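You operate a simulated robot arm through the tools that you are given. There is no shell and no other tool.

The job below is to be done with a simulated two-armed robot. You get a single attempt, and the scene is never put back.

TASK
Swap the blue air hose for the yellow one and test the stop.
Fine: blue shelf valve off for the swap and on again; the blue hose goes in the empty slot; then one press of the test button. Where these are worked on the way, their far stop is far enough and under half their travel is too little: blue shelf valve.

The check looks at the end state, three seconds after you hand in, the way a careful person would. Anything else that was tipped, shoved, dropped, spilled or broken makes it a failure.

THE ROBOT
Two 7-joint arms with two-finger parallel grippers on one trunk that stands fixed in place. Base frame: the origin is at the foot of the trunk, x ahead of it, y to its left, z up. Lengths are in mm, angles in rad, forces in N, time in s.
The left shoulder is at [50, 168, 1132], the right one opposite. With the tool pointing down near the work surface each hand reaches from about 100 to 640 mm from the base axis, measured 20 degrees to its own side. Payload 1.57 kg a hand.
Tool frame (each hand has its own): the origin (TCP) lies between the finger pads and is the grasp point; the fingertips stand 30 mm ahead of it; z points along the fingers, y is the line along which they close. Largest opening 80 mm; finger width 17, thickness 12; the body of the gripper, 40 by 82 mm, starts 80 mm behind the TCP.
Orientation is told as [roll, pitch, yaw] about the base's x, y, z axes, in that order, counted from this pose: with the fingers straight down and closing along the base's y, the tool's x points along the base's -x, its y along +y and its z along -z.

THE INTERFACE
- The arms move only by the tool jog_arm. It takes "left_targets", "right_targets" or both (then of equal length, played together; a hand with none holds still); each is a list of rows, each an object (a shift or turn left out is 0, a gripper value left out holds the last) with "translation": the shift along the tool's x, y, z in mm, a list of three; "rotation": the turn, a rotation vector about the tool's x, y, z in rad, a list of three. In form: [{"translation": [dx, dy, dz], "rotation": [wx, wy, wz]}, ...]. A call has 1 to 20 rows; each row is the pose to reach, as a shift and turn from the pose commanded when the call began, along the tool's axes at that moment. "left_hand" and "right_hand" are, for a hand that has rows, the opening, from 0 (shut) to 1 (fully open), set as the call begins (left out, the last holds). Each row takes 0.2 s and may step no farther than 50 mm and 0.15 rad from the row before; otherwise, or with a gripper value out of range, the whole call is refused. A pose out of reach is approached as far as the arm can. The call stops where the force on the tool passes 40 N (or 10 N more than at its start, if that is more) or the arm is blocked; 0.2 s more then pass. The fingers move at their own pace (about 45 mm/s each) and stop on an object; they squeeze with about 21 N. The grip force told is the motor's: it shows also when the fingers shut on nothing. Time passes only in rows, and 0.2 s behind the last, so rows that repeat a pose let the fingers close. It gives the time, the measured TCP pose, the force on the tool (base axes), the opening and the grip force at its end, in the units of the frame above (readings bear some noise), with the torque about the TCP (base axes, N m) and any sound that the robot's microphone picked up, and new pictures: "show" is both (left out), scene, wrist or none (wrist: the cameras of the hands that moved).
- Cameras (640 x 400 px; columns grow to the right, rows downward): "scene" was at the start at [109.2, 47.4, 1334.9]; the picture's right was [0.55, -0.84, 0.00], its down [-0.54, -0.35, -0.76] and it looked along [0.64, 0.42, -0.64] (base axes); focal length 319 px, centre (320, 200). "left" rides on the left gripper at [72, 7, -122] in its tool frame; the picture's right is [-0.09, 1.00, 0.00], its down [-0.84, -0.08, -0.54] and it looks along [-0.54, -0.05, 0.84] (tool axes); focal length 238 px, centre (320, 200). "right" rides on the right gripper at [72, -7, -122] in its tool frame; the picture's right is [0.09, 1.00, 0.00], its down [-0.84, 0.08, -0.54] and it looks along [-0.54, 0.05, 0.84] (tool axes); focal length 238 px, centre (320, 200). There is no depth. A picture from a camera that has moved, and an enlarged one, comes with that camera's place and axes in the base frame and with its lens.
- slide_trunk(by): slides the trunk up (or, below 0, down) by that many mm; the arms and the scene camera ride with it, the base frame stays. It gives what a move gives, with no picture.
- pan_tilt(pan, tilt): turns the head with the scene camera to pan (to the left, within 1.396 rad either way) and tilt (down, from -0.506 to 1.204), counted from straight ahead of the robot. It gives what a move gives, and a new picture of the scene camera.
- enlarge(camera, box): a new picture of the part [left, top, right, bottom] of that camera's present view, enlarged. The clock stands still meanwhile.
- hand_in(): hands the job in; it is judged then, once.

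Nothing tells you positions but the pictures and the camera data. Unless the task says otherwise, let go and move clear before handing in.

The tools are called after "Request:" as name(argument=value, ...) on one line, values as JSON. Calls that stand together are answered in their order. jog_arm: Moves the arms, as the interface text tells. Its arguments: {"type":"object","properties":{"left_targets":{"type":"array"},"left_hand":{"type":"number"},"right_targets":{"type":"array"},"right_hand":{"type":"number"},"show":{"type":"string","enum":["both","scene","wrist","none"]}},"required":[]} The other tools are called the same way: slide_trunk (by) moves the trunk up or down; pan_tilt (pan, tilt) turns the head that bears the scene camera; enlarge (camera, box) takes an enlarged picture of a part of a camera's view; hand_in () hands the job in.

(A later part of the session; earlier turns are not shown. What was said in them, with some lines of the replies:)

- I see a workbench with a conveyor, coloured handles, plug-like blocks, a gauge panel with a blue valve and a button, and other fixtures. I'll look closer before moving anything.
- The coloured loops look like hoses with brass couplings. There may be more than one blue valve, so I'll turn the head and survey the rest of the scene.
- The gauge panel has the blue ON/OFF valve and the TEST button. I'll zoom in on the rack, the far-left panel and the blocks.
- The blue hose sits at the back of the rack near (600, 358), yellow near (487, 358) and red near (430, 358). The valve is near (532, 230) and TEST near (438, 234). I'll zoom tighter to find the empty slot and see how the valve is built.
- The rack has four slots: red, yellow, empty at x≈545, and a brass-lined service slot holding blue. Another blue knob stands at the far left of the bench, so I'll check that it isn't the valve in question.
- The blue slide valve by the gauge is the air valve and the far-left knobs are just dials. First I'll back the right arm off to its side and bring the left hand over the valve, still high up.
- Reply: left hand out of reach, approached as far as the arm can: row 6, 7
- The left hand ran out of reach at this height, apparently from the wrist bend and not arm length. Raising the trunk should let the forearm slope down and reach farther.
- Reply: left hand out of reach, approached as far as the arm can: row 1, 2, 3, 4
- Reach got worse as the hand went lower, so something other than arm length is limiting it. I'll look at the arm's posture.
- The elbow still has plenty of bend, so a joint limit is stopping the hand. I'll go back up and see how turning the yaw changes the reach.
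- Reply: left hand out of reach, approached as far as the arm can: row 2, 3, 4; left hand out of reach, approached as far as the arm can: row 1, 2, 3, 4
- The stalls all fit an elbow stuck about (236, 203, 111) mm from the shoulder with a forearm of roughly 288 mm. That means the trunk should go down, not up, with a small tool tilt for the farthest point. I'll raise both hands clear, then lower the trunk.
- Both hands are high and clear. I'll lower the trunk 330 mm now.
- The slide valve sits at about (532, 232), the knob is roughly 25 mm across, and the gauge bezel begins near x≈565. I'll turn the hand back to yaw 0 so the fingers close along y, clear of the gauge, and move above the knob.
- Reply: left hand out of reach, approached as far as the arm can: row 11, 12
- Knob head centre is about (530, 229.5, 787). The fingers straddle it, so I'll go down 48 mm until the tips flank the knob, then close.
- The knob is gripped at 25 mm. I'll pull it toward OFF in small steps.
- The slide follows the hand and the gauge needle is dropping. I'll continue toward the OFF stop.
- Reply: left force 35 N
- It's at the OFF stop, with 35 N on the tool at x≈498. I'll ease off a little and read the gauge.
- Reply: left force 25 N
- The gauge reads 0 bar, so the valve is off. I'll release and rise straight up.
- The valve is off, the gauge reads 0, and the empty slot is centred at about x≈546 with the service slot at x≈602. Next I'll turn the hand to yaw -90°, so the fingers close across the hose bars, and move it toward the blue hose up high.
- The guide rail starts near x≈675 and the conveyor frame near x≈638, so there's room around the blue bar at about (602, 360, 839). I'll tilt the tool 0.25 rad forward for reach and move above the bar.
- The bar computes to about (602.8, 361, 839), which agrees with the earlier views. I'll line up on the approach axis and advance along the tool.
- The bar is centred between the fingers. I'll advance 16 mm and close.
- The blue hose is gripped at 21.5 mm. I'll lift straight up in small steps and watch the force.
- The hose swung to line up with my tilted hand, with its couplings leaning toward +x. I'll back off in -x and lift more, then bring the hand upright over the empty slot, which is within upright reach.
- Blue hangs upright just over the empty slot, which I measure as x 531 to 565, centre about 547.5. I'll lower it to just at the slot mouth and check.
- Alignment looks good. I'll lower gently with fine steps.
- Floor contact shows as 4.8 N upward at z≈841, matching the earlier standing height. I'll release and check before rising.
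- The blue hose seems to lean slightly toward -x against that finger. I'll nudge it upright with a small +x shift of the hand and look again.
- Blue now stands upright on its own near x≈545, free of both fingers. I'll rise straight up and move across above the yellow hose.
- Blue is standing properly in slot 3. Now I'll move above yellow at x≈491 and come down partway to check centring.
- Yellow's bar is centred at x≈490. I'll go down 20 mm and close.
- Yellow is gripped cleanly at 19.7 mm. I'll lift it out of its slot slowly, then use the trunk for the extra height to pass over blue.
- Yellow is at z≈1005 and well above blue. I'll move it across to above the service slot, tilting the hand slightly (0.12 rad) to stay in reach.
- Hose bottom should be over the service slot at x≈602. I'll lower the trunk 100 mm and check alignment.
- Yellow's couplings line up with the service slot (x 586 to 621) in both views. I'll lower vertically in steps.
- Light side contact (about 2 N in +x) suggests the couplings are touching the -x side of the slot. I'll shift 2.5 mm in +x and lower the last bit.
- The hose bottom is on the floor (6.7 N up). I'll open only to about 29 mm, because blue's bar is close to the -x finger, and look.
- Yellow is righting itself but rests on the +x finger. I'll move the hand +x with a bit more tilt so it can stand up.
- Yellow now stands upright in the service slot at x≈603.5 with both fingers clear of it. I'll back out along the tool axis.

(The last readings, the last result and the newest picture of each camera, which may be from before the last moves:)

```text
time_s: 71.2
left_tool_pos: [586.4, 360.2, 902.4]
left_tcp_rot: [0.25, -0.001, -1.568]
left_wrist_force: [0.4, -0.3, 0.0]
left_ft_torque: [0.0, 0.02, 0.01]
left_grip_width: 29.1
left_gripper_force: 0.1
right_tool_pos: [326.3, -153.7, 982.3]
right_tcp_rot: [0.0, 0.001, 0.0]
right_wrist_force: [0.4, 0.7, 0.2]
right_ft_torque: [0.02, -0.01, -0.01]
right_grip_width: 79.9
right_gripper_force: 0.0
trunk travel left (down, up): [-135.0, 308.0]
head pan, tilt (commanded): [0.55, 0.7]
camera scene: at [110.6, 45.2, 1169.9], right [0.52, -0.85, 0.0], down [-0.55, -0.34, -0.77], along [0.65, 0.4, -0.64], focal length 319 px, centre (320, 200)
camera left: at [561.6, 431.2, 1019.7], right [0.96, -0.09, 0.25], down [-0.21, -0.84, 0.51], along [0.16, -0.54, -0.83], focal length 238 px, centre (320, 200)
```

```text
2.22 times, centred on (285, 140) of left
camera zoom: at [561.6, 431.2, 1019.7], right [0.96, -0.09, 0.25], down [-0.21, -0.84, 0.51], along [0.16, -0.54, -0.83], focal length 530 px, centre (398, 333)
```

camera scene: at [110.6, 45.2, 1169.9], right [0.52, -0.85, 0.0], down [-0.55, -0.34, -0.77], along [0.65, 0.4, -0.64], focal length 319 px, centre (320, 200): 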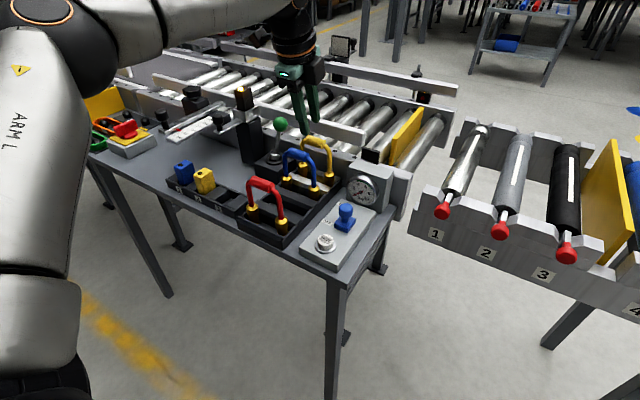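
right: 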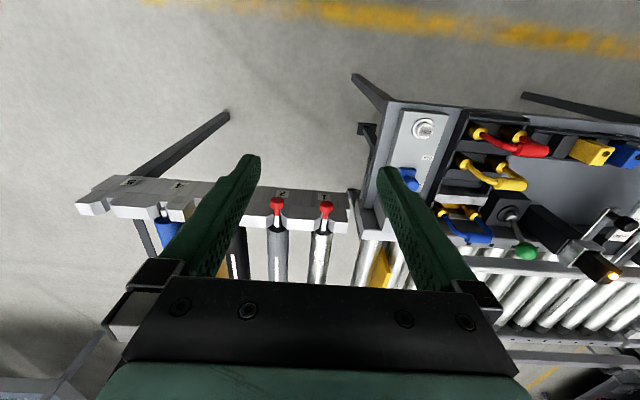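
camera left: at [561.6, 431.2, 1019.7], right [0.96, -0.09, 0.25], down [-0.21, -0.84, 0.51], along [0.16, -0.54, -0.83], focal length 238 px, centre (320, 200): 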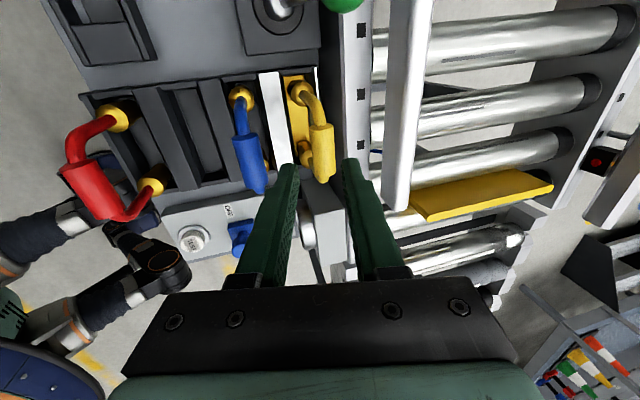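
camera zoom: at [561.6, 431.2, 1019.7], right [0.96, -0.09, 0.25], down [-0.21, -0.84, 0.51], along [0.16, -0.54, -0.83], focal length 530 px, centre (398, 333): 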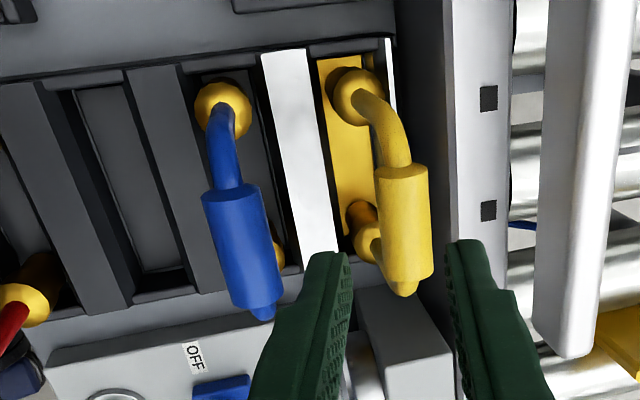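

The swap is done: yellow is in the service slot, blue is in the formerly empty slot, and red is untouched. Next I'll bring the hand upright and back to yaw 0 above the valve knob.

Request:
jog_arm(left_targets=[{"translation": [-20, -24.1, -26.8], "rotation": [0.08, 0, 0]}, {"translation": [-40, -48.3, -53.6], "rotation": [0.16, 0, 0]}, {"translation": [-60, -72.4, -80.4], "rotation": [0.25, 0, 0]}, {"translation": [-60, -72.4, -80.4], "rotation": [0.25, 0, 0]}], left_hand=0.6, show="none")

Request:
jog_arm(left_targets=[{"translation": [-6, 0, 0], "rotation": [0, 0, -0.15]}, {"translation": [-12, 0, 0], "rotation": [0, 0, -0.3]}, {"translation": [-18, 0, 0], "rotation": [0, 0, -0.45]}, {"translation": [-24, 0, 0], "rotation": [0, 0, -0.6]}, {"translation": [-31, 0, 0], "rotation": [0, 0, -0.75]}, {"translation": [-37, 0, 0], "rotation": [0, 0, -0.9]}, {"translation": [-43, 0, 0], "rotation": [0, 0, -1.05]}, {"translation": [-49, 0, 0], "rotation": [0, 0, -1.2]}, {"translation": [-55, 0, 0], "rotation": [0, 0, -1.35]}, {"translation": [-62, 0, 0], "rotation": [0, 0, -1.5]}, {"translation": [-69, 0, 0], "rotation": [0, 0, -1.568]}, {"translation": [-69, 0, 0], "rotation": [0, 0, -1.568]}], show="both")

```text
time_s: 72.2
left_tool_pos: [497.6, 301.1, 960.4]
left_tcp_rot: [0.001, -0.001, -1.568]
left_wrist_force: [-0.3, -0.2, 0.0]
left_ft_torque: [-0.02, 0.0, 0.02]
left_grip_width: 47.8
left_gripper_force: 0.1
right_tool_pos: [326.6, -152.1, 982.3]
right_tcp_rot: [0.0, 0.0, 0.002]
right_wrist_force: [-0.3, -0.7, 0.3]
right_ft_torque: [0.03, 0.0, -0.04]
right_grip_width: 79.9
right_gripper_force: 0.0
trunk travel left (down, up): [-135.0, 308.0]
head pan, tilt (commanded): [0.55, 0.7]
```

```text
time_s: 74.8
left_tool_pos: [498.4, 231.6, 961.3]
left_tcp_rot: [-0.001, -0.002, 0.0]
left_wrist_force: [0.0, -0.5, 0.4]
left_ft_torque: [-0.01, 0.03, 0.04]
left_grip_width: 48.1
left_gripper_force: 0.1
right_tool_pos: [326.3, -153.4, 981.6]
right_tcp_rot: [0.001, -0.001, 0.0]
right_wrist_force: [0.2, -0.2, -0.6]
right_ft_torque: [0.01, 0.03, -0.01]
right_grip_width: 79.9
right_gripper_force: 0.1
trunk travel left (down, up): [-135.0, 308.0]
head pan, tilt (commanded): [0.55, 0.7]
camera scene: at [110.7, 45.2, 1169.9], right [0.52, -0.85, 0.0], down [-0.55, -0.34, -0.76], along [0.65, 0.4, -0.64], focal length 319 px, centre (320, 200)
camera left: at [425.3, 237.2, 1082.2], right [0.09, 1.0, 0.0], down [0.84, -0.08, 0.54], along [0.54, -0.05, -0.84], focal length 238 px, centre (320, 200)
```

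scene: 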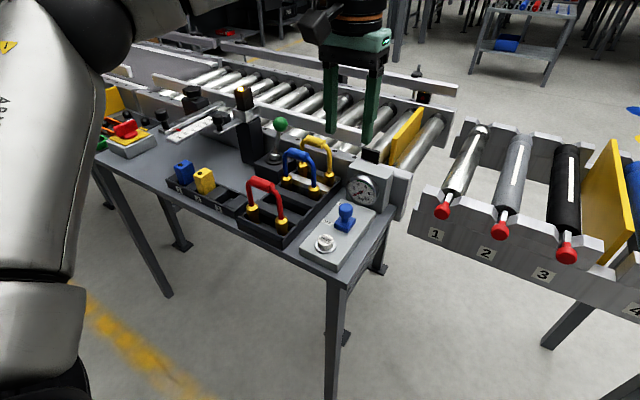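
left: 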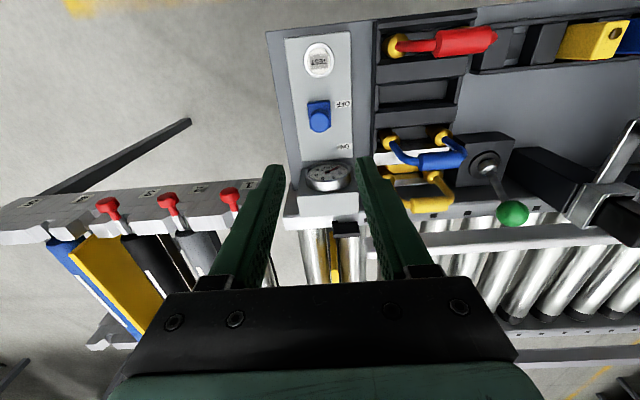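

Request:
enlarge(camera="left", box=[360, 20, 500, 220])

Request:
enlarge(camera="left", box=[270, 30, 370, 200])

Request:
enlarge(camera="scene", box=[260, 120, 360, 210])

```text
2.00 times, centred on (430, 120) of left
camera zoom: at [425.3, 237.2, 1082.2], right [0.09, 1.0, 0.0], down [0.84, -0.08, 0.54], along [0.54, -0.05, -0.84], focal length 477 px, centre (100, 360)
```

zoom: 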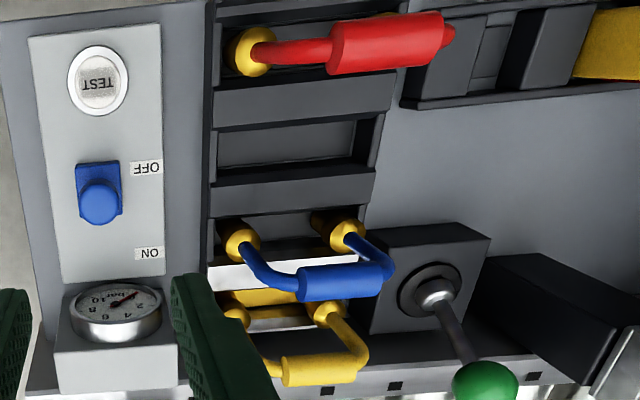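

```text
2.35 times, centred on (320, 115) of left
camera zoom: at [425.3, 237.2, 1082.2], right [0.09, 1.0, 0.0], down [0.84, -0.08, 0.54], along [0.54, -0.05, -0.84], focal length 561 px, centre (320, 400)
```

zoom: 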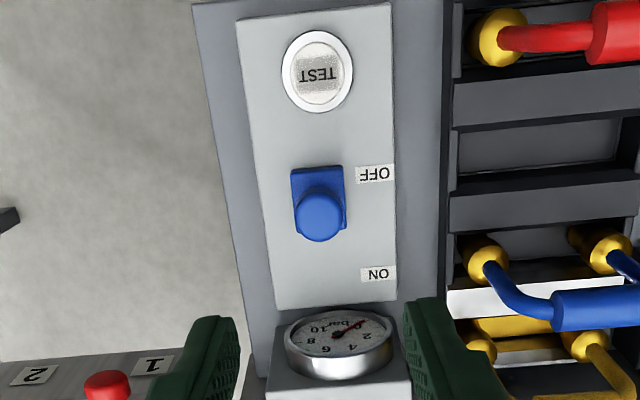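

```text
4.44 times, centred on (310, 165) of scene
camera zoom: at [110.7, 45.2, 1169.9], right [0.52, -0.85, 0.0], down [-0.55, -0.34, -0.76], along [0.65, 0.4, -0.64], focal length 1416 px, centre (364, 356)
```

zoom: 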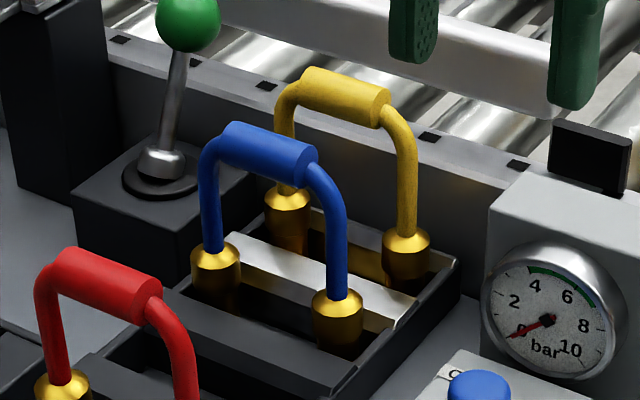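

The rack looks right and the gauge still reads 0. The knob is at about (501, 230.5), so I'll descend onto it and grip.

Request:
jog_arm(left_targets=[{"translation": [-2, -1, 40]}, {"translation": [-2, -1, 80]}, {"translation": [-2, -1, 110]}, {"translation": [-2, -1, 135]}, {"translation": [-2, -1, 158]}, {"translation": [-2, -1, 158]}], left_hand=0.6, show="wrist")

Request:
jog_arm(left_targets=[{"translation": [0, 0, 0]}, {"translation": [0, 0, 0]}, {"translation": [0, 0, 0]}, {"translation": [0, 0, 0]}], left_hand=0.1, show="wrist")

```text
time_s: 76.2
left_tool_pos: [501.0, 229.3, 803.0]
left_tcp_rot: [-0.001, -0.002, -0.002]
left_wrist_force: [1.3, 0.7, -0.6]
left_ft_torque: [0.01, -0.01, 0.0]
left_grip_width: 47.8
left_gripper_force: 0.1
right_tool_pos: [325.9, -154.5, 980.9]
right_tcp_rot: [0.002, 0.002, 0.002]
right_wrist_force: [-0.6, 0.2, 0.3]
right_ft_torque: [0.01, -0.02, 0.01]
right_grip_width: 79.7
right_gripper_force: 0.2
trunk travel left (down, up): [-135.0, 308.0]
head pan, tilt (commanded): [0.55, 0.7]
camera left: at [426.9, 235.7, 923.6], right [0.09, 1.0, 0.0], down [0.84, -0.08, 0.54], along [0.54, -0.05, -0.84], focal length 238 px, centre (320, 200)
```

left: 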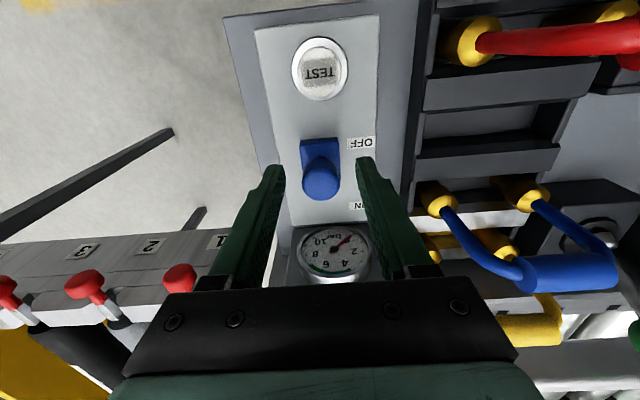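

```text
time_s: 77.2
left_tool_pos: [500.3, 229.6, 804.1]
left_tcp_rot: [-0.004, 0.0, -0.003]
left_wrist_force: [-0.9, 2.4, -1.0]
left_ft_torque: [0.06, -0.03, 0.0]
left_grip_width: 25.2
left_gripper_force: 36.8
right_tool_pos: [326.4, -152.6, 980.8]
right_tcp_rot: [0.001, 0.0, -0.001]
right_wrist_force: [0.1, -1.3, -0.1]
right_ft_torque: [0.0, -0.01, 0.01]
right_grip_width: 79.9
right_gripper_force: 0.0
trunk travel left (down, up): [-135.0, 308.0]
head pan, tilt (commanded): [0.55, 0.7]
camera left: at [426.9, 235.8, 923.8], right [0.09, 1.0, 0.0], down [0.84, -0.08, 0.54], along [0.54, -0.05, -0.84], focal length 238 px, centre (320, 200)
```

left: 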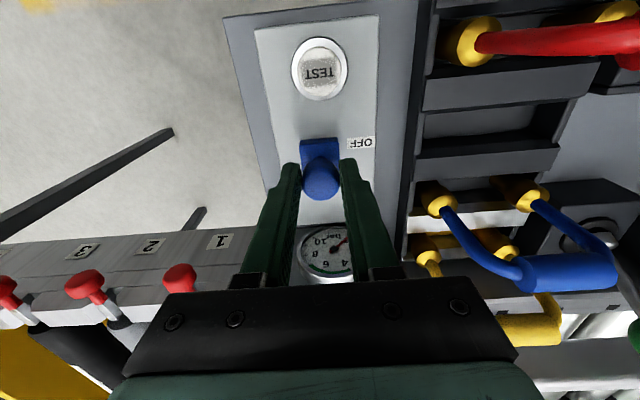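

Gripped, but at this trunk height the ON stop is slightly beyond reach. I'll let go, rise, lower the trunk 50 mm, and then grip again.

Request:
jog_arm(left_targets=[{"translation": [0, 0, 0]}, {"translation": [0, 0, 0]}, {"translation": [0, 0, 0]}], left_hand=0.6, show="none")

Request:
jog_arm(left_targets=[{"translation": [0, 0, -40]}, {"translation": [0, 0, -80]}, {"translation": [0, 0, -80]}], show="none")

Request:
slide_trunk(by=-50)

Request:
jog_arm(left_targets=[{"translation": [0, 0, 0]}], show="wrist")

```text
time_s: 78.0
left_tool_pos: [500.1, 230.2, 803.3]
left_tcp_rot: [-0.002, -0.003, -0.003]
left_wrist_force: [0.8, 0.0, -0.1]
left_ft_torque: [0.0, 0.03, 0.05]
left_grip_width: 47.8
left_gripper_force: 0.0
right_tool_pos: [325.2, -152.7, 981.1]
right_tcp_rot: [0.001, -0.001, 0.0]
right_wrist_force: [0.0, -0.6, 0.0]
right_ft_torque: [-0.03, -0.02, -0.01]
right_grip_width: 80.1
right_gripper_force: 0.1
trunk travel left (down, up): [-135.0, 308.0]
head pan, tilt (commanded): [0.55, 0.7]
```

```text
time_s: 78.8
left_tool_pos: [499.7, 231.6, 885.8]
left_tcp_rot: [0.0, 0.001, -0.002]
left_wrist_force: [-0.4, 0.5, 0.3]
left_ft_torque: [0.02, 0.01, -0.01]
left_grip_width: 48.1
left_gripper_force: 0.1
right_tool_pos: [325.2, -153.1, 982.0]
right_tcp_rot: [0.002, -0.001, -0.001]
right_wrist_force: [-0.4, -1.0, 0.7]
right_ft_torque: [-0.04, 0.04, 0.01]
right_grip_width: 80.0
right_gripper_force: 0.1
trunk travel left (down, up): [-135.0, 308.0]
head pan, tilt (commanded): [0.55, 0.7]
```

```text
time_s: 79.7
left_tool_pos: [498.7, 231.1, 834.7]
left_tcp_rot: [-0.002, -0.001, -0.002]
left_wrist_force: [0.0, 0.6, -0.7]
left_ft_torque: [0.02, -0.01, 0.02]
left_grip_width: 48.0
left_gripper_force: 0.1
right_tool_pos: [325.9, -152.9, 931.2]
right_tcp_rot: [0.0, 0.0, 0.0]
right_wrist_force: [0.2, -0.4, 0.0]
right_ft_torque: [0.02, 0.01, -0.03]
right_grip_width: 80.0
right_gripper_force: 0.1
trunk travel left (down, up): [-85.0, 358.0]
head pan, tilt (commanded): [0.55, 0.7]
```

```text
time_s: 80.1
left_tool_pos: [498.6, 231.4, 835.1]
left_tcp_rot: [-0.002, -0.002, -0.003]
left_wrist_force: [-0.5, 0.3, 0.0]
left_ft_torque: [0.02, -0.03, 0.0]
left_grip_width: 48.4
left_gripper_force: 0.1
right_tool_pos: [325.7, -153.4, 931.4]
right_tcp_rot: [0.0, 0.0, 0.0]
right_wrist_force: [0.2, 0.2, 0.6]
right_ft_torque: [0.01, 0.03, -0.01]
right_grip_width: 79.9
right_gripper_force: 0.0
trunk travel left (down, up): [-85.0, 358.0]
head pan, tilt (commanded): [0.55, 0.7]
camera left: at [426.1, 236.6, 954.8], right [0.09, 1.0, 0.0], down [0.84, -0.08, 0.54], along [0.54, -0.05, -0.84], focal length 238 px, centre (320, 200)
```

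left: 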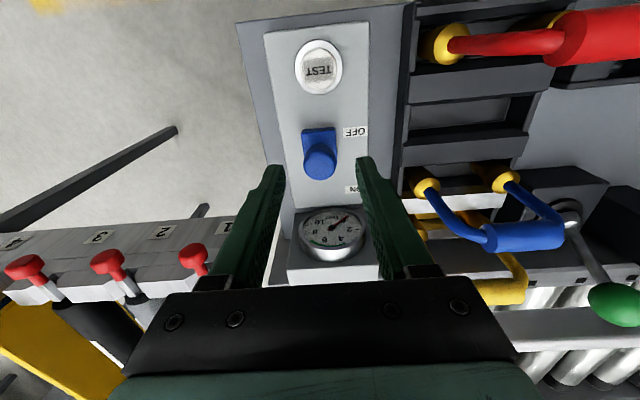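

Now at trunk -215 I'll go down 31 mm and grip the knob again.

Request:
jog_arm(left_targets=[{"translation": [-1, 0, 16]}, {"translation": [-1, 0, 31.5]}, {"translation": [-1, 0, 31.5]}], show="none")

Request:
jog_arm(left_targets=[{"translation": [0, 0, 0]}, {"translation": [0, 0, 0]}, {"translation": [0, 0, 0]}, {"translation": [0, 0, 0]}], left_hand=0.1, show="none")

Request:
jog_arm(left_targets=[{"translation": [-5, 0, 0]}, {"translation": [-10, 0, 0]}, {"translation": [-15, 0, 0]}, {"translation": [-20, 0, 0]}, {"translation": [-24, 0, 0]}], show="wrist")

```text
time_s: 80.9
left_tool_pos: [499.9, 230.9, 802.7]
left_tcp_rot: [-0.002, 0.002, -0.003]
left_wrist_force: [-0.3, 1.0, 0.5]
left_ft_torque: [0.01, 0.02, 0.02]
left_grip_width: 48.1
left_gripper_force: 0.0
right_tool_pos: [325.4, -153.4, 930.8]
right_tcp_rot: [-0.001, 0.0, 0.0]
right_wrist_force: [-0.4, 0.6, 0.2]
right_ft_torque: [-0.03, 0.01, -0.03]
right_grip_width: 79.8
right_gripper_force: 0.1
trunk travel left (down, up): [-85.0, 358.0]
head pan, tilt (commanded): [0.55, 0.7]
```

```text
time_s: 81.9
left_tool_pos: [499.3, 229.0, 802.1]
left_tcp_rot: [0.0, -0.001, -0.004]
left_wrist_force: [-0.1, -7.3, -3.2]
left_ft_torque: [-0.26, -0.16, -0.04]
left_grip_width: 25.3
left_gripper_force: 36.9
right_tool_pos: [325.4, -153.6, 932.3]
right_tcp_rot: [0.001, -0.001, -0.001]
right_wrist_force: [0.4, 0.5, 0.6]
right_ft_torque: [-0.01, 0.0, -0.03]
right_grip_width: 80.0
right_gripper_force: 0.1
trunk travel left (down, up): [-85.0, 358.0]
head pan, tilt (commanded): [0.55, 0.7]
```

```text
time_s: 83.1
left_tool_pos: [524.5, 230.3, 803.2]
left_tcp_rot: [-0.003, 0.001, -0.001]
left_wrist_force: [-2.1, -11.1, -4.5]
left_ft_torque: [-0.36, 0.35, 0.04]
left_grip_width: 25.5
left_gripper_force: 37.0
right_tool_pos: [326.4, -153.1, 932.0]
right_tcp_rot: [-0.001, 0.0, 0.0]
right_wrist_force: [-0.3, -0.2, 0.9]
right_ft_torque: [0.01, 0.0, 0.02]
right_grip_width: 80.1
right_gripper_force: 0.0
trunk travel left (down, up): [-85.0, 358.0]
head pan, tilt (commanded): [0.55, 0.7]
camera left: at [451.3, 236.0, 922.9], right [0.09, 1.0, 0.0], down [0.84, -0.08, 0.54], along [0.54, -0.05, -0.84], focal length 238 px, centre (320, 200)
```

left: 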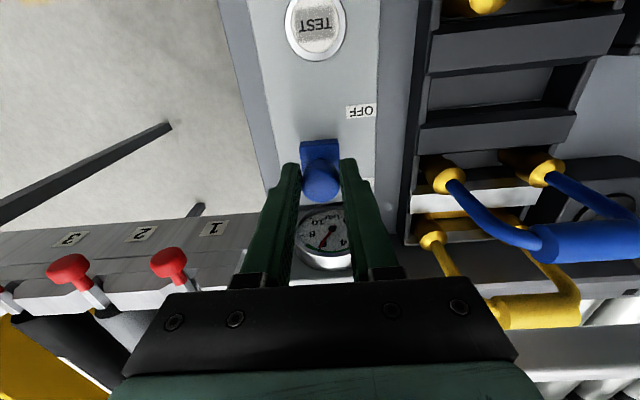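

The gauge is back near 6. I'll push on gently to the ON stop.

Request:
jog_arm(left_targets=[{"translation": [-2, 0.5, 0]}, {"translation": [-4, 0.5, 0]}, {"translation": [-6, 0.5, 0]}, {"translation": [-8, 0.5, 0]}, {"translation": [-9.5, 0.5, 0]}], show="wrist")

```text
time_s: 84.3
left_tool_pos: [530.3, 230.5, 803.6]
left_tcp_rot: [-0.005, 0.011, -0.006]
left_wrist_force: [-25.9, -13.8, -8.1]
left_ft_torque: [-0.16, 0.68, -0.19]
left_grip_width: 25.5
left_gripper_force: 36.8
right_tool_pos: [325.4, -153.9, 933.2]
right_tcp_rot: [0.001, -0.002, 0.0]
right_wrist_force: [-0.8, 0.0, -0.4]
right_ft_torque: [-0.02, 0.0, 0.0]
right_grip_width: 79.7
right_gripper_force: 0.1
trunk travel left (down, up): [-85.0, 358.0]
head pan, tilt (commanded): [0.55, 0.7]
camera left: at [458.1, 236.5, 923.8], right [0.1, 1.0, 0.0], down [0.84, -0.08, 0.53], along [0.53, -0.06, -0.85], focal length 238 px, centre (320, 200)
```

left: 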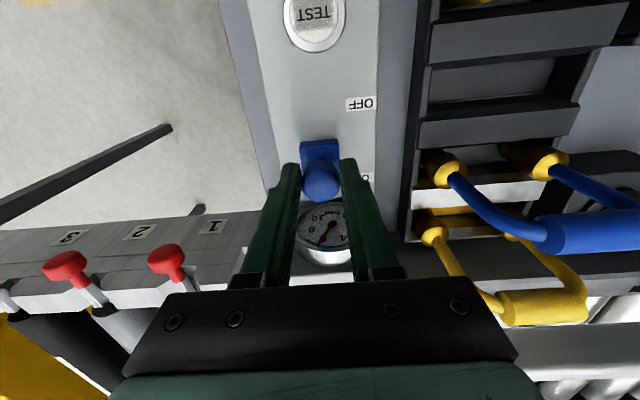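

That's the ON stop (26 N at x≈530). I'll ease off, release and rise.

Request:
jog_arm(left_targets=[{"translation": [2.5, 0, 0]}, {"translation": [2.5, 0, 0]}], show="none")

Request:
jog_arm(left_targets=[{"translation": [0, 0, 0]}, {"translation": [0, 0, 0]}, {"translation": [0, 0, 0]}, {"translation": [0, 0, 0]}], left_hand=0.6, show="none")

Request:
jog_arm(left_targets=[{"translation": [5, 0, -35]}, {"translation": [30, 0, -70]}, {"translation": [65, 0, -90]}, {"translation": [90, 0, -90]}, {"translation": [90, 0, -90]}], show="both")

Request:
enlarge(camera="scene", box=[260, 120, 410, 260])

```text
time_s: 84.9
left_tool_pos: [530.1, 230.4, 803.5]
left_tcp_rot: [-0.009, 0.003, -0.003]
left_wrist_force: [-14.8, -13.2, -10.3]
left_ft_torque: [-0.37, 0.88, -0.1]
left_grip_width: 25.4
left_gripper_force: 37.1
right_tool_pos: [326.3, -153.2, 932.2]
right_tcp_rot: [0.001, 0.0, 0.0]
right_wrist_force: [1.5, -0.7, -1.1]
right_ft_torque: [0.03, -0.03, 0.01]
right_grip_width: 80.1
right_gripper_force: 0.0
trunk travel left (down, up): [-85.0, 358.0]
head pan, tilt (commanded): [0.55, 0.7]
```

```text
time_s: 85.9
left_tool_pos: [531.4, 231.6, 803.6]
left_tcp_rot: [-0.003, -0.003, -0.002]
left_wrist_force: [-0.1, -0.6, 0.0]
left_ft_torque: [0.03, 0.03, 0.01]
left_grip_width: 47.9
left_gripper_force: 0.0
right_tool_pos: [325.3, -152.8, 932.5]
right_tcp_rot: [-0.001, -0.001, 0.001]
right_wrist_force: [-0.7, -0.8, 0.2]
right_ft_torque: [-0.02, 0.01, 0.02]
right_grip_width: 79.9
right_gripper_force: 0.1
trunk travel left (down, up): [-85.0, 358.0]
head pan, tilt (commanded): [0.55, 0.7]
```

```text
time_s: 87.1
left_tool_pos: [440.0, 233.6, 893.2]
left_tcp_rot: [-0.002, 0.001, 0.0]
left_wrist_force: [0.5, 0.1, 0.7]
left_ft_torque: [0.02, 0.0, 0.03]
left_grip_width: 48.0
left_gripper_force: 0.0
right_tool_pos: [326.0, -153.5, 932.5]
right_tcp_rot: [0.0, -0.001, 0.0]
right_wrist_force: [0.0, -0.4, -1.2]
right_ft_torque: [0.02, 0.04, -0.03]
right_grip_width: 80.1
right_gripper_force: 0.0
trunk travel left (down, up): [-85.0, 358.0]
head pan, tilt (commanded): [0.55, 0.7]
camera scene: at [110.5, 45.2, 1119.9], right [0.52, -0.85, 0.0], down [-0.55, -0.34, -0.77], along [0.65, 0.4, -0.64], focal length 319 px, centre (320, 200)
camera left: at [366.8, 239.2, 1013.4], right [0.09, 1.0, 0.0], down [0.84, -0.08, 0.54], along [0.54, -0.05, -0.84], focal length 238 px, centre (320, 200)
```

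scene: 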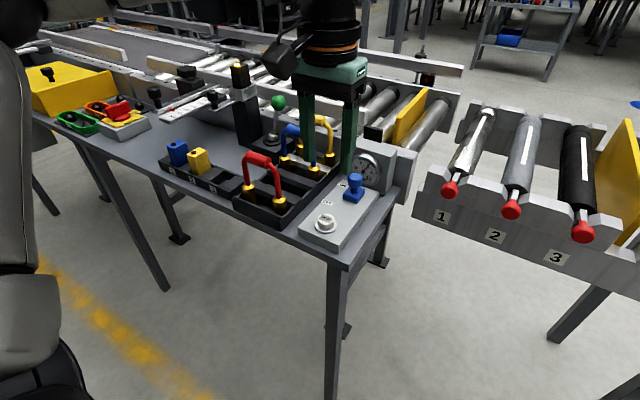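
left: 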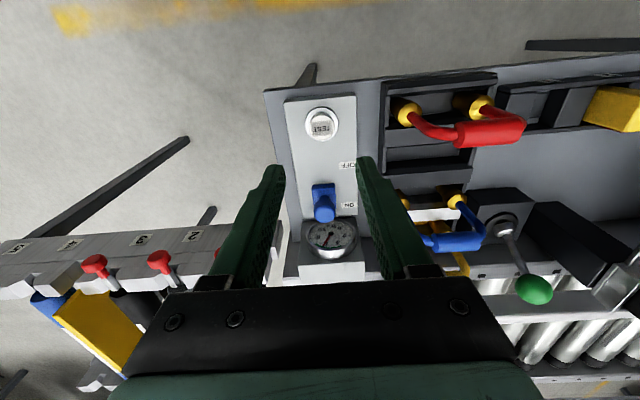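

```text
2.86 times, centred on (335, 190) of scene
camera zoom: at [110.5, 45.2, 1119.9], right [0.52, -0.85, 0.0], down [-0.55, -0.34, -0.77], along [0.65, 0.4, -0.64], focal length 910 px, centre (277, 229)
```

zoom: 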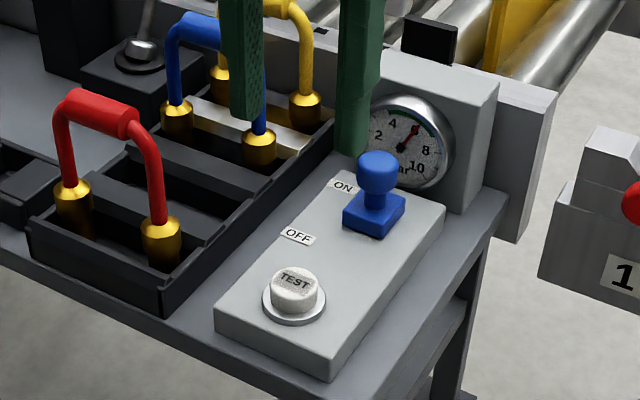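

The valve is ON and the gauge shows about 6 bar. For the single TEST press I'll locate the button precisely and close the fingers to press with the tips.

Request:
enlarge(camera="left", box=[280, 90, 370, 170])

Request:
enlarge(camera="scene", box=[290, 190, 370, 250])

```text
5.00 times, centred on (325, 130) of left
camera zoom: at [366.8, 239.2, 1013.4], right [0.09, 1.0, 0.0], down [0.84, -0.08, 0.54], along [0.54, -0.05, -0.84], focal length 1192 px, centre (295, 550)
```

zoom: 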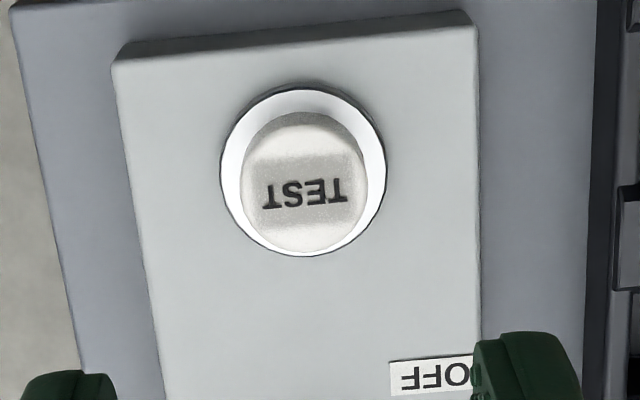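

```text
6.67 times, centred on (330, 220) of scene
camera zoom: at [110.5, 45.2, 1119.9], right [0.52, -0.85, 0.0], down [-0.55, -0.34, -0.77], along [0.65, 0.4, -0.64], focal length 2124 px, centre (253, 67)
```

zoom: 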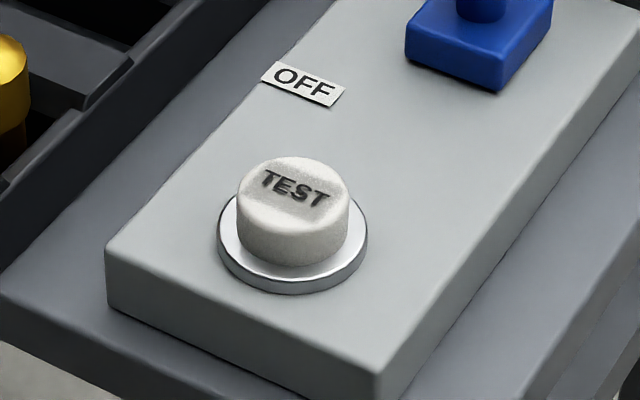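

Button top is about (438.8, 234.4, 760). I'll close the fingers and come down to roughly 15 mm above it.

Request:
jog_arm(left_targets=[{"translation": [1, 0.8, 0]}, {"translation": [1, 0.8, 0]}, {"translation": [1, 0.8, 30]}, {"translation": [1, 0.8, 60]}, {"translation": [1, 0.8, 86]}, {"translation": [1, 0.8, 86]}], left_hand=0.0, show="both")

Request:
enlarge(camera="scene", box=[280, 150, 400, 250])

Request:
enlarge(camera="left", box=[260, 110, 380, 210])

```text
time_s: 88.5
left_tool_pos: [439.7, 234.3, 806.7]
left_tcp_rot: [-0.002, 0.0, -0.002]
left_wrist_force: [-0.1, 0.6, 1.0]
left_ft_torque: [0.0, -0.03, -0.02]
left_grip_width: 0.2
left_gripper_force: 21.1
right_tool_pos: [326.1, -154.1, 932.1]
right_tcp_rot: [0.001, 0.001, -0.001]
right_wrist_force: [0.6, 0.1, -0.8]
right_ft_torque: [0.02, -0.03, 0.0]
right_grip_width: 79.9
right_gripper_force: 0.1
trunk travel left (down, up): [-85.0, 358.0]
head pan, tilt (commanded): [0.55, 0.7]
camera scene: at [110.7, 45.2, 1119.9], right [0.52, -0.85, 0.0], down [-0.55, -0.34, -0.76], along [0.65, 0.4, -0.64], focal length 319 px, centre (320, 200)
camera left: at [367.2, 240.0, 926.9], right [0.09, 1.0, 0.0], down [0.84, -0.08, 0.54], along [0.54, -0.05, -0.84], focal length 238 px, centre (320, 200)
```

scene: 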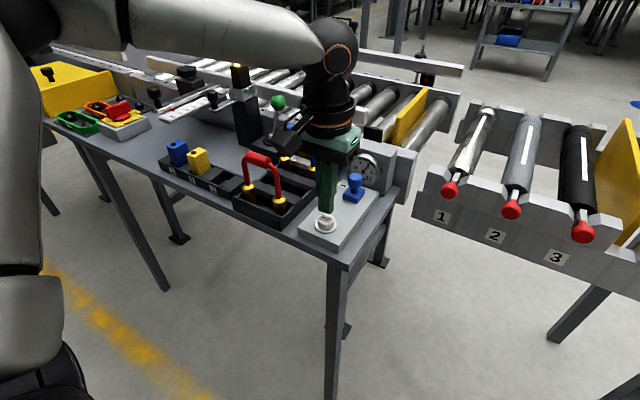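
left: 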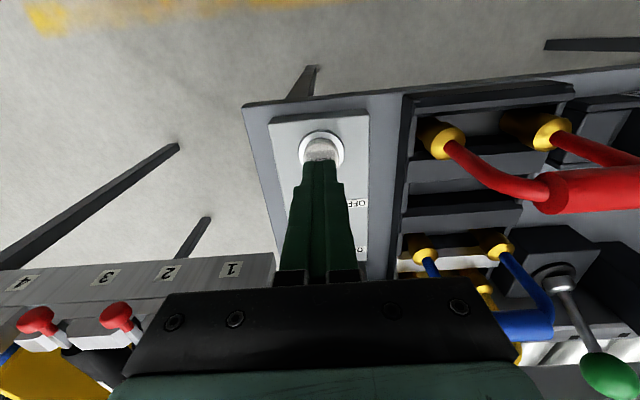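

```text
4.00 times, centred on (340, 200) of scene
camera zoom: at [110.7, 45.2, 1119.9], right [0.52, -0.85, 0.0], down [-0.55, -0.34, -0.76], along [0.65, 0.4, -0.64], focal length 1274 px, centre (240, 200)
```

zoom: 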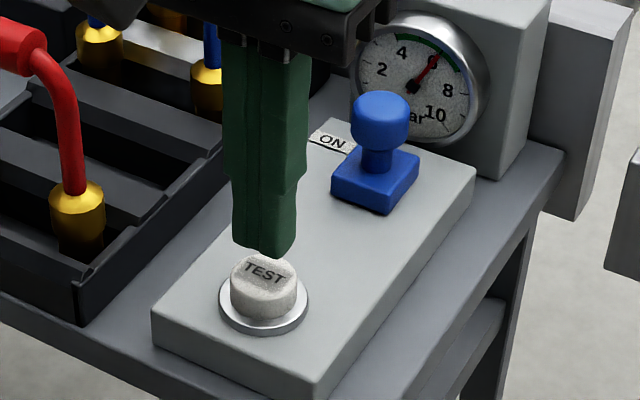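

```text
4.00 times, centred on (320, 160) of left
camera zoom: at [367.2, 240.0, 926.9], right [0.09, 1.0, 0.0], down [0.84, -0.08, 0.54], along [0.54, -0.05, -0.84], focal length 953 px, centre (320, 360)
```

zoom: 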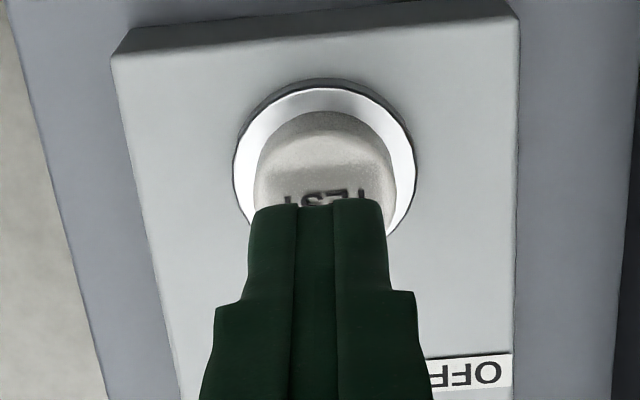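

The fingertips are centred over TEST. I'll press down steadily in small steps as one continuous motion.

Request:
jog_arm(left_targets=[{"translation": [0.5, 0, 10]}, {"translation": [0.5, 0, 14]}, {"translation": [0.5, 0, 16]}, {"translation": [0.5, 0, 18]}, {"translation": [0.5, 0, 19.5]}, {"translation": [0.5, 0, 21]}, {"translation": [0.5, 0, 22.5]}], show="both")

```text
time_s: 90.1
left_tool_pos: [440.8, 232.4, 785.3]
left_tcp_rot: [-0.001, -0.002, -0.001]
left_wrist_force: [-0.2, 1.0, 3.0]
left_ft_torque: [0.04, 0.01, 0.02]
left_grip_width: 0.0
left_gripper_force: 21.1
right_tool_pos: [325.7, -154.2, 932.9]
right_tcp_rot: [0.001, 0.001, 0.0]
right_wrist_force: [-0.9, -0.3, 0.5]
right_ft_torque: [0.02, -0.01, -0.02]
right_grip_width: 79.8
right_gripper_force: 0.1
trunk travel left (down, up): [-85.0, 358.0]
head pan, tilt (commanded): [0.55, 0.7]
camera scene: at [110.5, 45.2, 1119.9], right [0.52, -0.85, 0.0], down [-0.55, -0.34, -0.77], along [0.65, 0.4, -0.64], focal length 319 px, centre (320, 200)
camera left: at [367.2, 237.9, 904.7], right [0.09, 1.0, 0.0], down [0.84, -0.08, 0.54], along [0.54, -0.05, -0.84], focal length 238 px, centre (320, 200)
```

scene: 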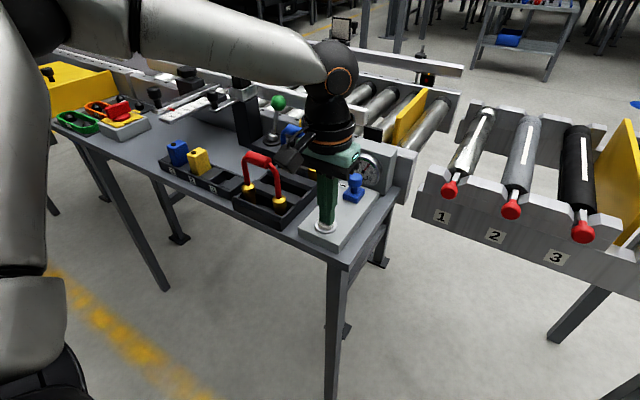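
left: 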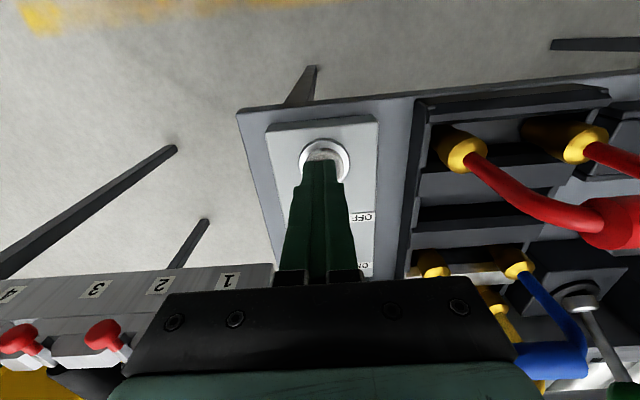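

Contact has begun (3 N). I'll keep pressing down without lifting.

Request:
jog_arm(left_targets=[{"translation": [0, 0, 1]}, {"translation": [0, 0, 2]}, {"translation": [0, 0, 3]}, {"translation": [0, 0, 4]}], show="none")

```text
time_s: 91.1
left_tool_pos: [438.8, 233.1, 780.2]
left_tcp_rot: [-0.003, -0.001, -0.002]
left_wrist_force: [1.9, 1.2, 4.0]
left_ft_torque: [0.02, -0.06, -0.01]
left_grip_width: 0.1
left_gripper_force: 21.6
right_tool_pos: [326.1, -153.8, 931.4]
right_tcp_rot: [-0.001, 0.0, -0.001]
right_wrist_force: [0.3, -0.1, -1.1]
right_ft_torque: [-0.02, 0.0, 0.04]
right_grip_width: 79.7
right_gripper_force: 0.1
trunk travel left (down, up): [-85.0, 358.0]
head pan, tilt (commanded): [0.55, 0.7]
heard: click
```

I heard the click, so the single press has registered. I'll lift straight up and clear.

Request:
jog_arm(left_targets=[{"translation": [0, 0, -15]}, {"translation": [0, 0, -45]}, {"translation": [0, 0, -85]}, {"translation": [0, 0, -125]}, {"translation": [0, 0, -125]}], show="both")

Request:
enlarge(camera="scene", box=[230, 80, 430, 260])

```text
time_s: 92.3
left_tool_pos: [438.2, 234.1, 906.2]
left_tcp_rot: [-0.003, -0.001, -0.002]
left_wrist_force: [-1.0, 0.3, 0.6]
left_ft_torque: [-0.01, 0.01, -0.01]
left_grip_width: 0.2
left_gripper_force: 21.1
right_tool_pos: [324.1, -152.8, 931.5]
right_tcp_rot: [0.0, 0.001, 0.0]
right_wrist_force: [0.0, 0.5, 0.5]
right_ft_torque: [-0.01, 0.0, -0.02]
right_grip_width: 80.1
right_gripper_force: 0.0
trunk travel left (down, up): [-85.0, 358.0]
head pan, tilt (commanded): [0.55, 0.7]
camera scene: at [110.5, 45.1, 1119.9], right [0.52, -0.85, 0.0], down [-0.55, -0.34, -0.77], along [0.65, 0.4, -0.64], focal length 319 px, centre (320, 200)
camera left: at [365.4, 239.8, 1026.5], right [0.09, 1.0, 0.0], down [0.84, -0.08, 0.54], along [0.54, -0.05, -0.84], focal length 238 px, centre (320, 200)
```

scene: 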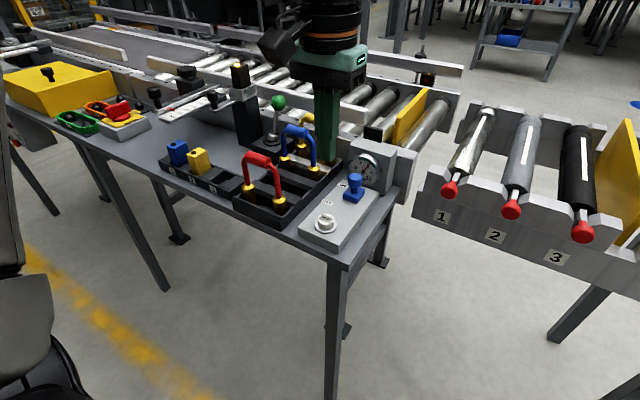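
left: 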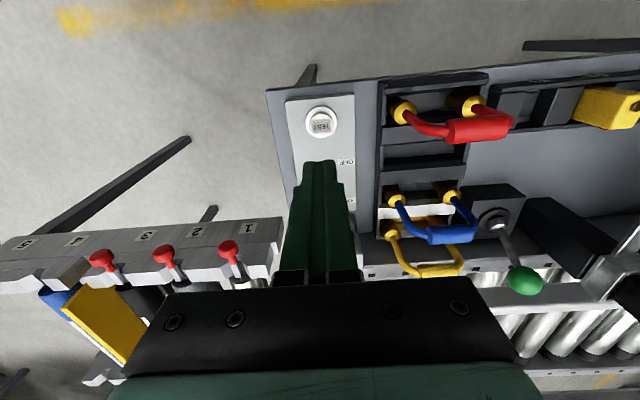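

```text
2.22 times, centred on (330, 170) of scene
camera zoom: at [110.5, 45.1, 1119.9], right [0.52, -0.85, 0.0], down [-0.55, -0.34, -0.77], along [0.65, 0.4, -0.64], focal length 708 px, centre (298, 267)
```

zoom: 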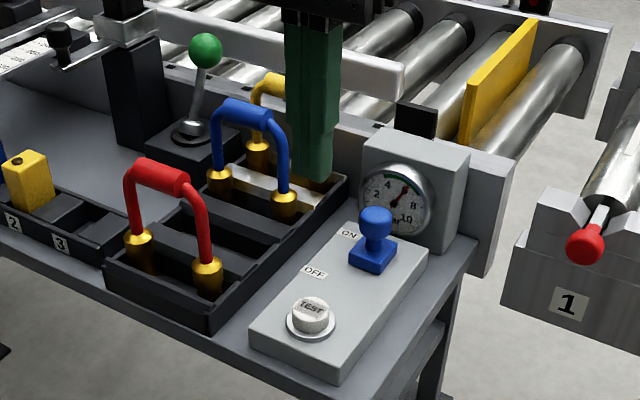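

Everything looks in place. I'll move the left hand back toward its starting area, open it, and take a final check.

Request:
jog_arm(left_targets=[{"translation": [20, 5, -40]}, {"translation": [45, 10, -80]}, {"translation": [75, 20, -110]}, {"translation": [105, 30, -130]}, {"translation": [120, 40, -140]}, {"translation": [120, 40, -140]}], left_hand=0.8, show="both")

Request:
enlarge(camera="scene", box=[220, 80, 420, 260])

Request:
enlarge(camera="left", box=[240, 90, 480, 260])

```text
time_s: 93.7
left_tool_pos: [321.0, 274.9, 1045.9]
left_tcp_rot: [0.0, -0.001, -0.003]
left_wrist_force: [0.0, -0.2, 0.6]
left_ft_torque: [0.01, -0.03, -0.03]
left_grip_width: 63.8
left_gripper_force: 0.1
right_tool_pos: [326.0, -153.7, 931.2]
right_tcp_rot: [0.0, -0.001, 0.001]
right_wrist_force: [0.2, -0.4, 0.2]
right_ft_torque: [-0.01, 0.04, 0.0]
right_grip_width: 80.2
right_gripper_force: 0.0
trunk travel left (down, up): [-85.0, 358.0]
head pan, tilt (commanded): [0.55, 0.7]
camera scene: at [110.6, 45.2, 1119.9], right [0.52, -0.85, 0.0], down [-0.55, -0.34, -0.76], along [0.65, 0.4, -0.64], focal length 319 px, centre (320, 200)
camera left: at [247.0, 281.1, 1165.4], right [0.09, 1.0, 0.0], down [0.84, -0.08, 0.54], along [0.54, -0.05, -0.84], focal length 238 px, centre (320, 200)
```

scene: 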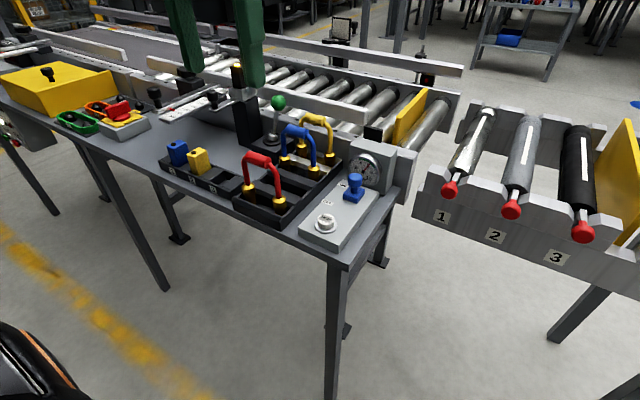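
left: 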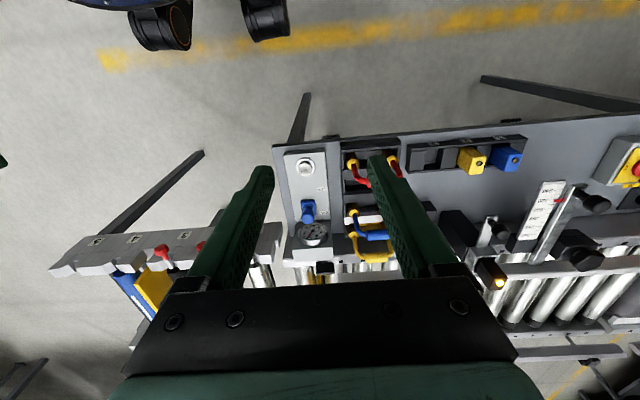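

```text
2.22 times, centred on (320, 170) of scene
camera zoom: at [110.6, 45.2, 1119.9], right [0.52, -0.85, 0.0], down [-0.55, -0.34, -0.76], along [0.65, 0.4, -0.64], focal length 708 px, centre (320, 267)
```

zoom: 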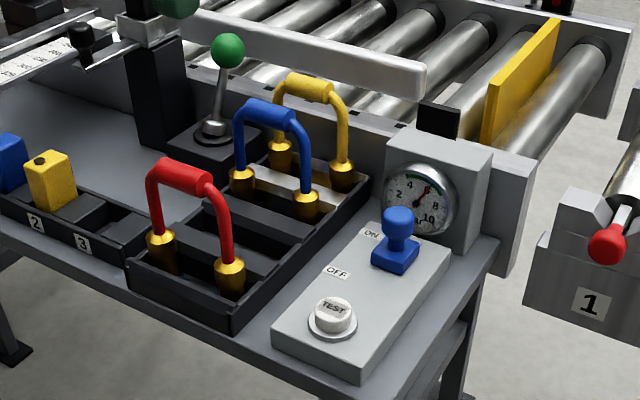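

```text
2.35 times, centred on (360, 175) of left
camera zoom: at [247.0, 281.1, 1165.4], right [0.09, 1.0, 0.0], down [0.84, -0.08, 0.54], along [0.54, -0.05, -0.84], focal length 561 px, centre (226, 259)
```

zoom: 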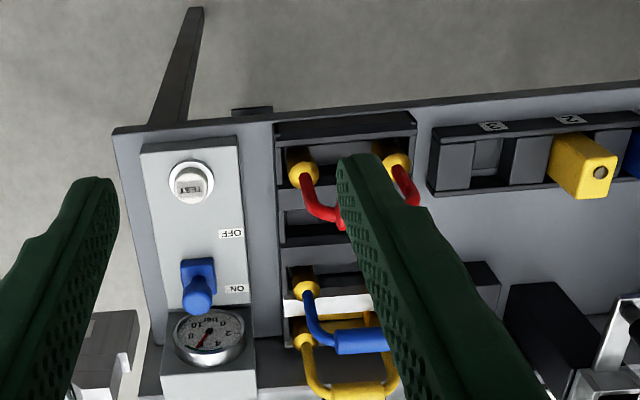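

Request:
enlarge(camera="scene", box=[270, 100, 390, 200])

```text
4.00 times, centred on (330, 150) of scene
camera zoom: at [110.6, 45.2, 1119.9], right [0.52, -0.85, 0.0], down [-0.55, -0.34, -0.76], along [0.65, 0.4, -0.64], focal length 1274 px, centre (280, 400)
```

zoom: 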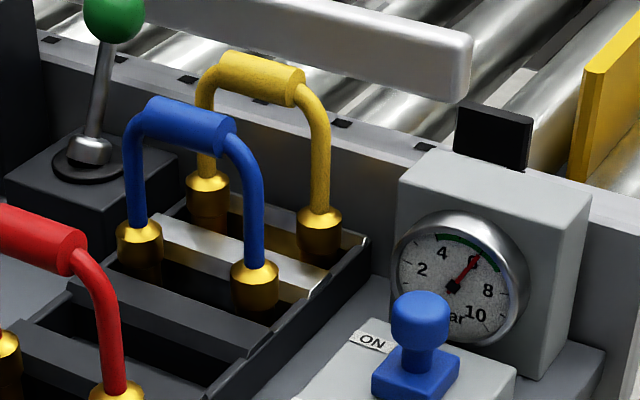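

Yellow stands upright in the service slot, blue stands in the slot that was empty, and red hasn't moved. The valve is at ON with the gauge near 6 bar, TEST clicked once, and both hands are clear. Handing in.

Request:
hand_in()

```text
The job is handed in.
```

The yellow hose is now in the brass-lined service slot, and the blue hose stands in the slot that was empty. I've handed the job in.

- **Valve:** I slid the blue shelf valve to its OFF stop and the gauge dropped to 0 bar. After the swap I slid it back to its ON stop, and the gauge returned to about 6 bar.
- **Hoses:** Both stand upright on their own. The red hose was not touched.
- **Test:** I pressed the TEST button once and heard a single click. I saw nothing on the conveyor move in response.
- **Contact along the way:** As the blue hose came out it tilted, and I felt a light push of about 5 N, probably its couplings brushing the rack or conveyor frame. Nothing in the later pictures looked shifted or damaged. When I let go of it in the empty slot it leaned slightly, so I nudged it upright with a finger.

Both hands are open and clear of the bench.
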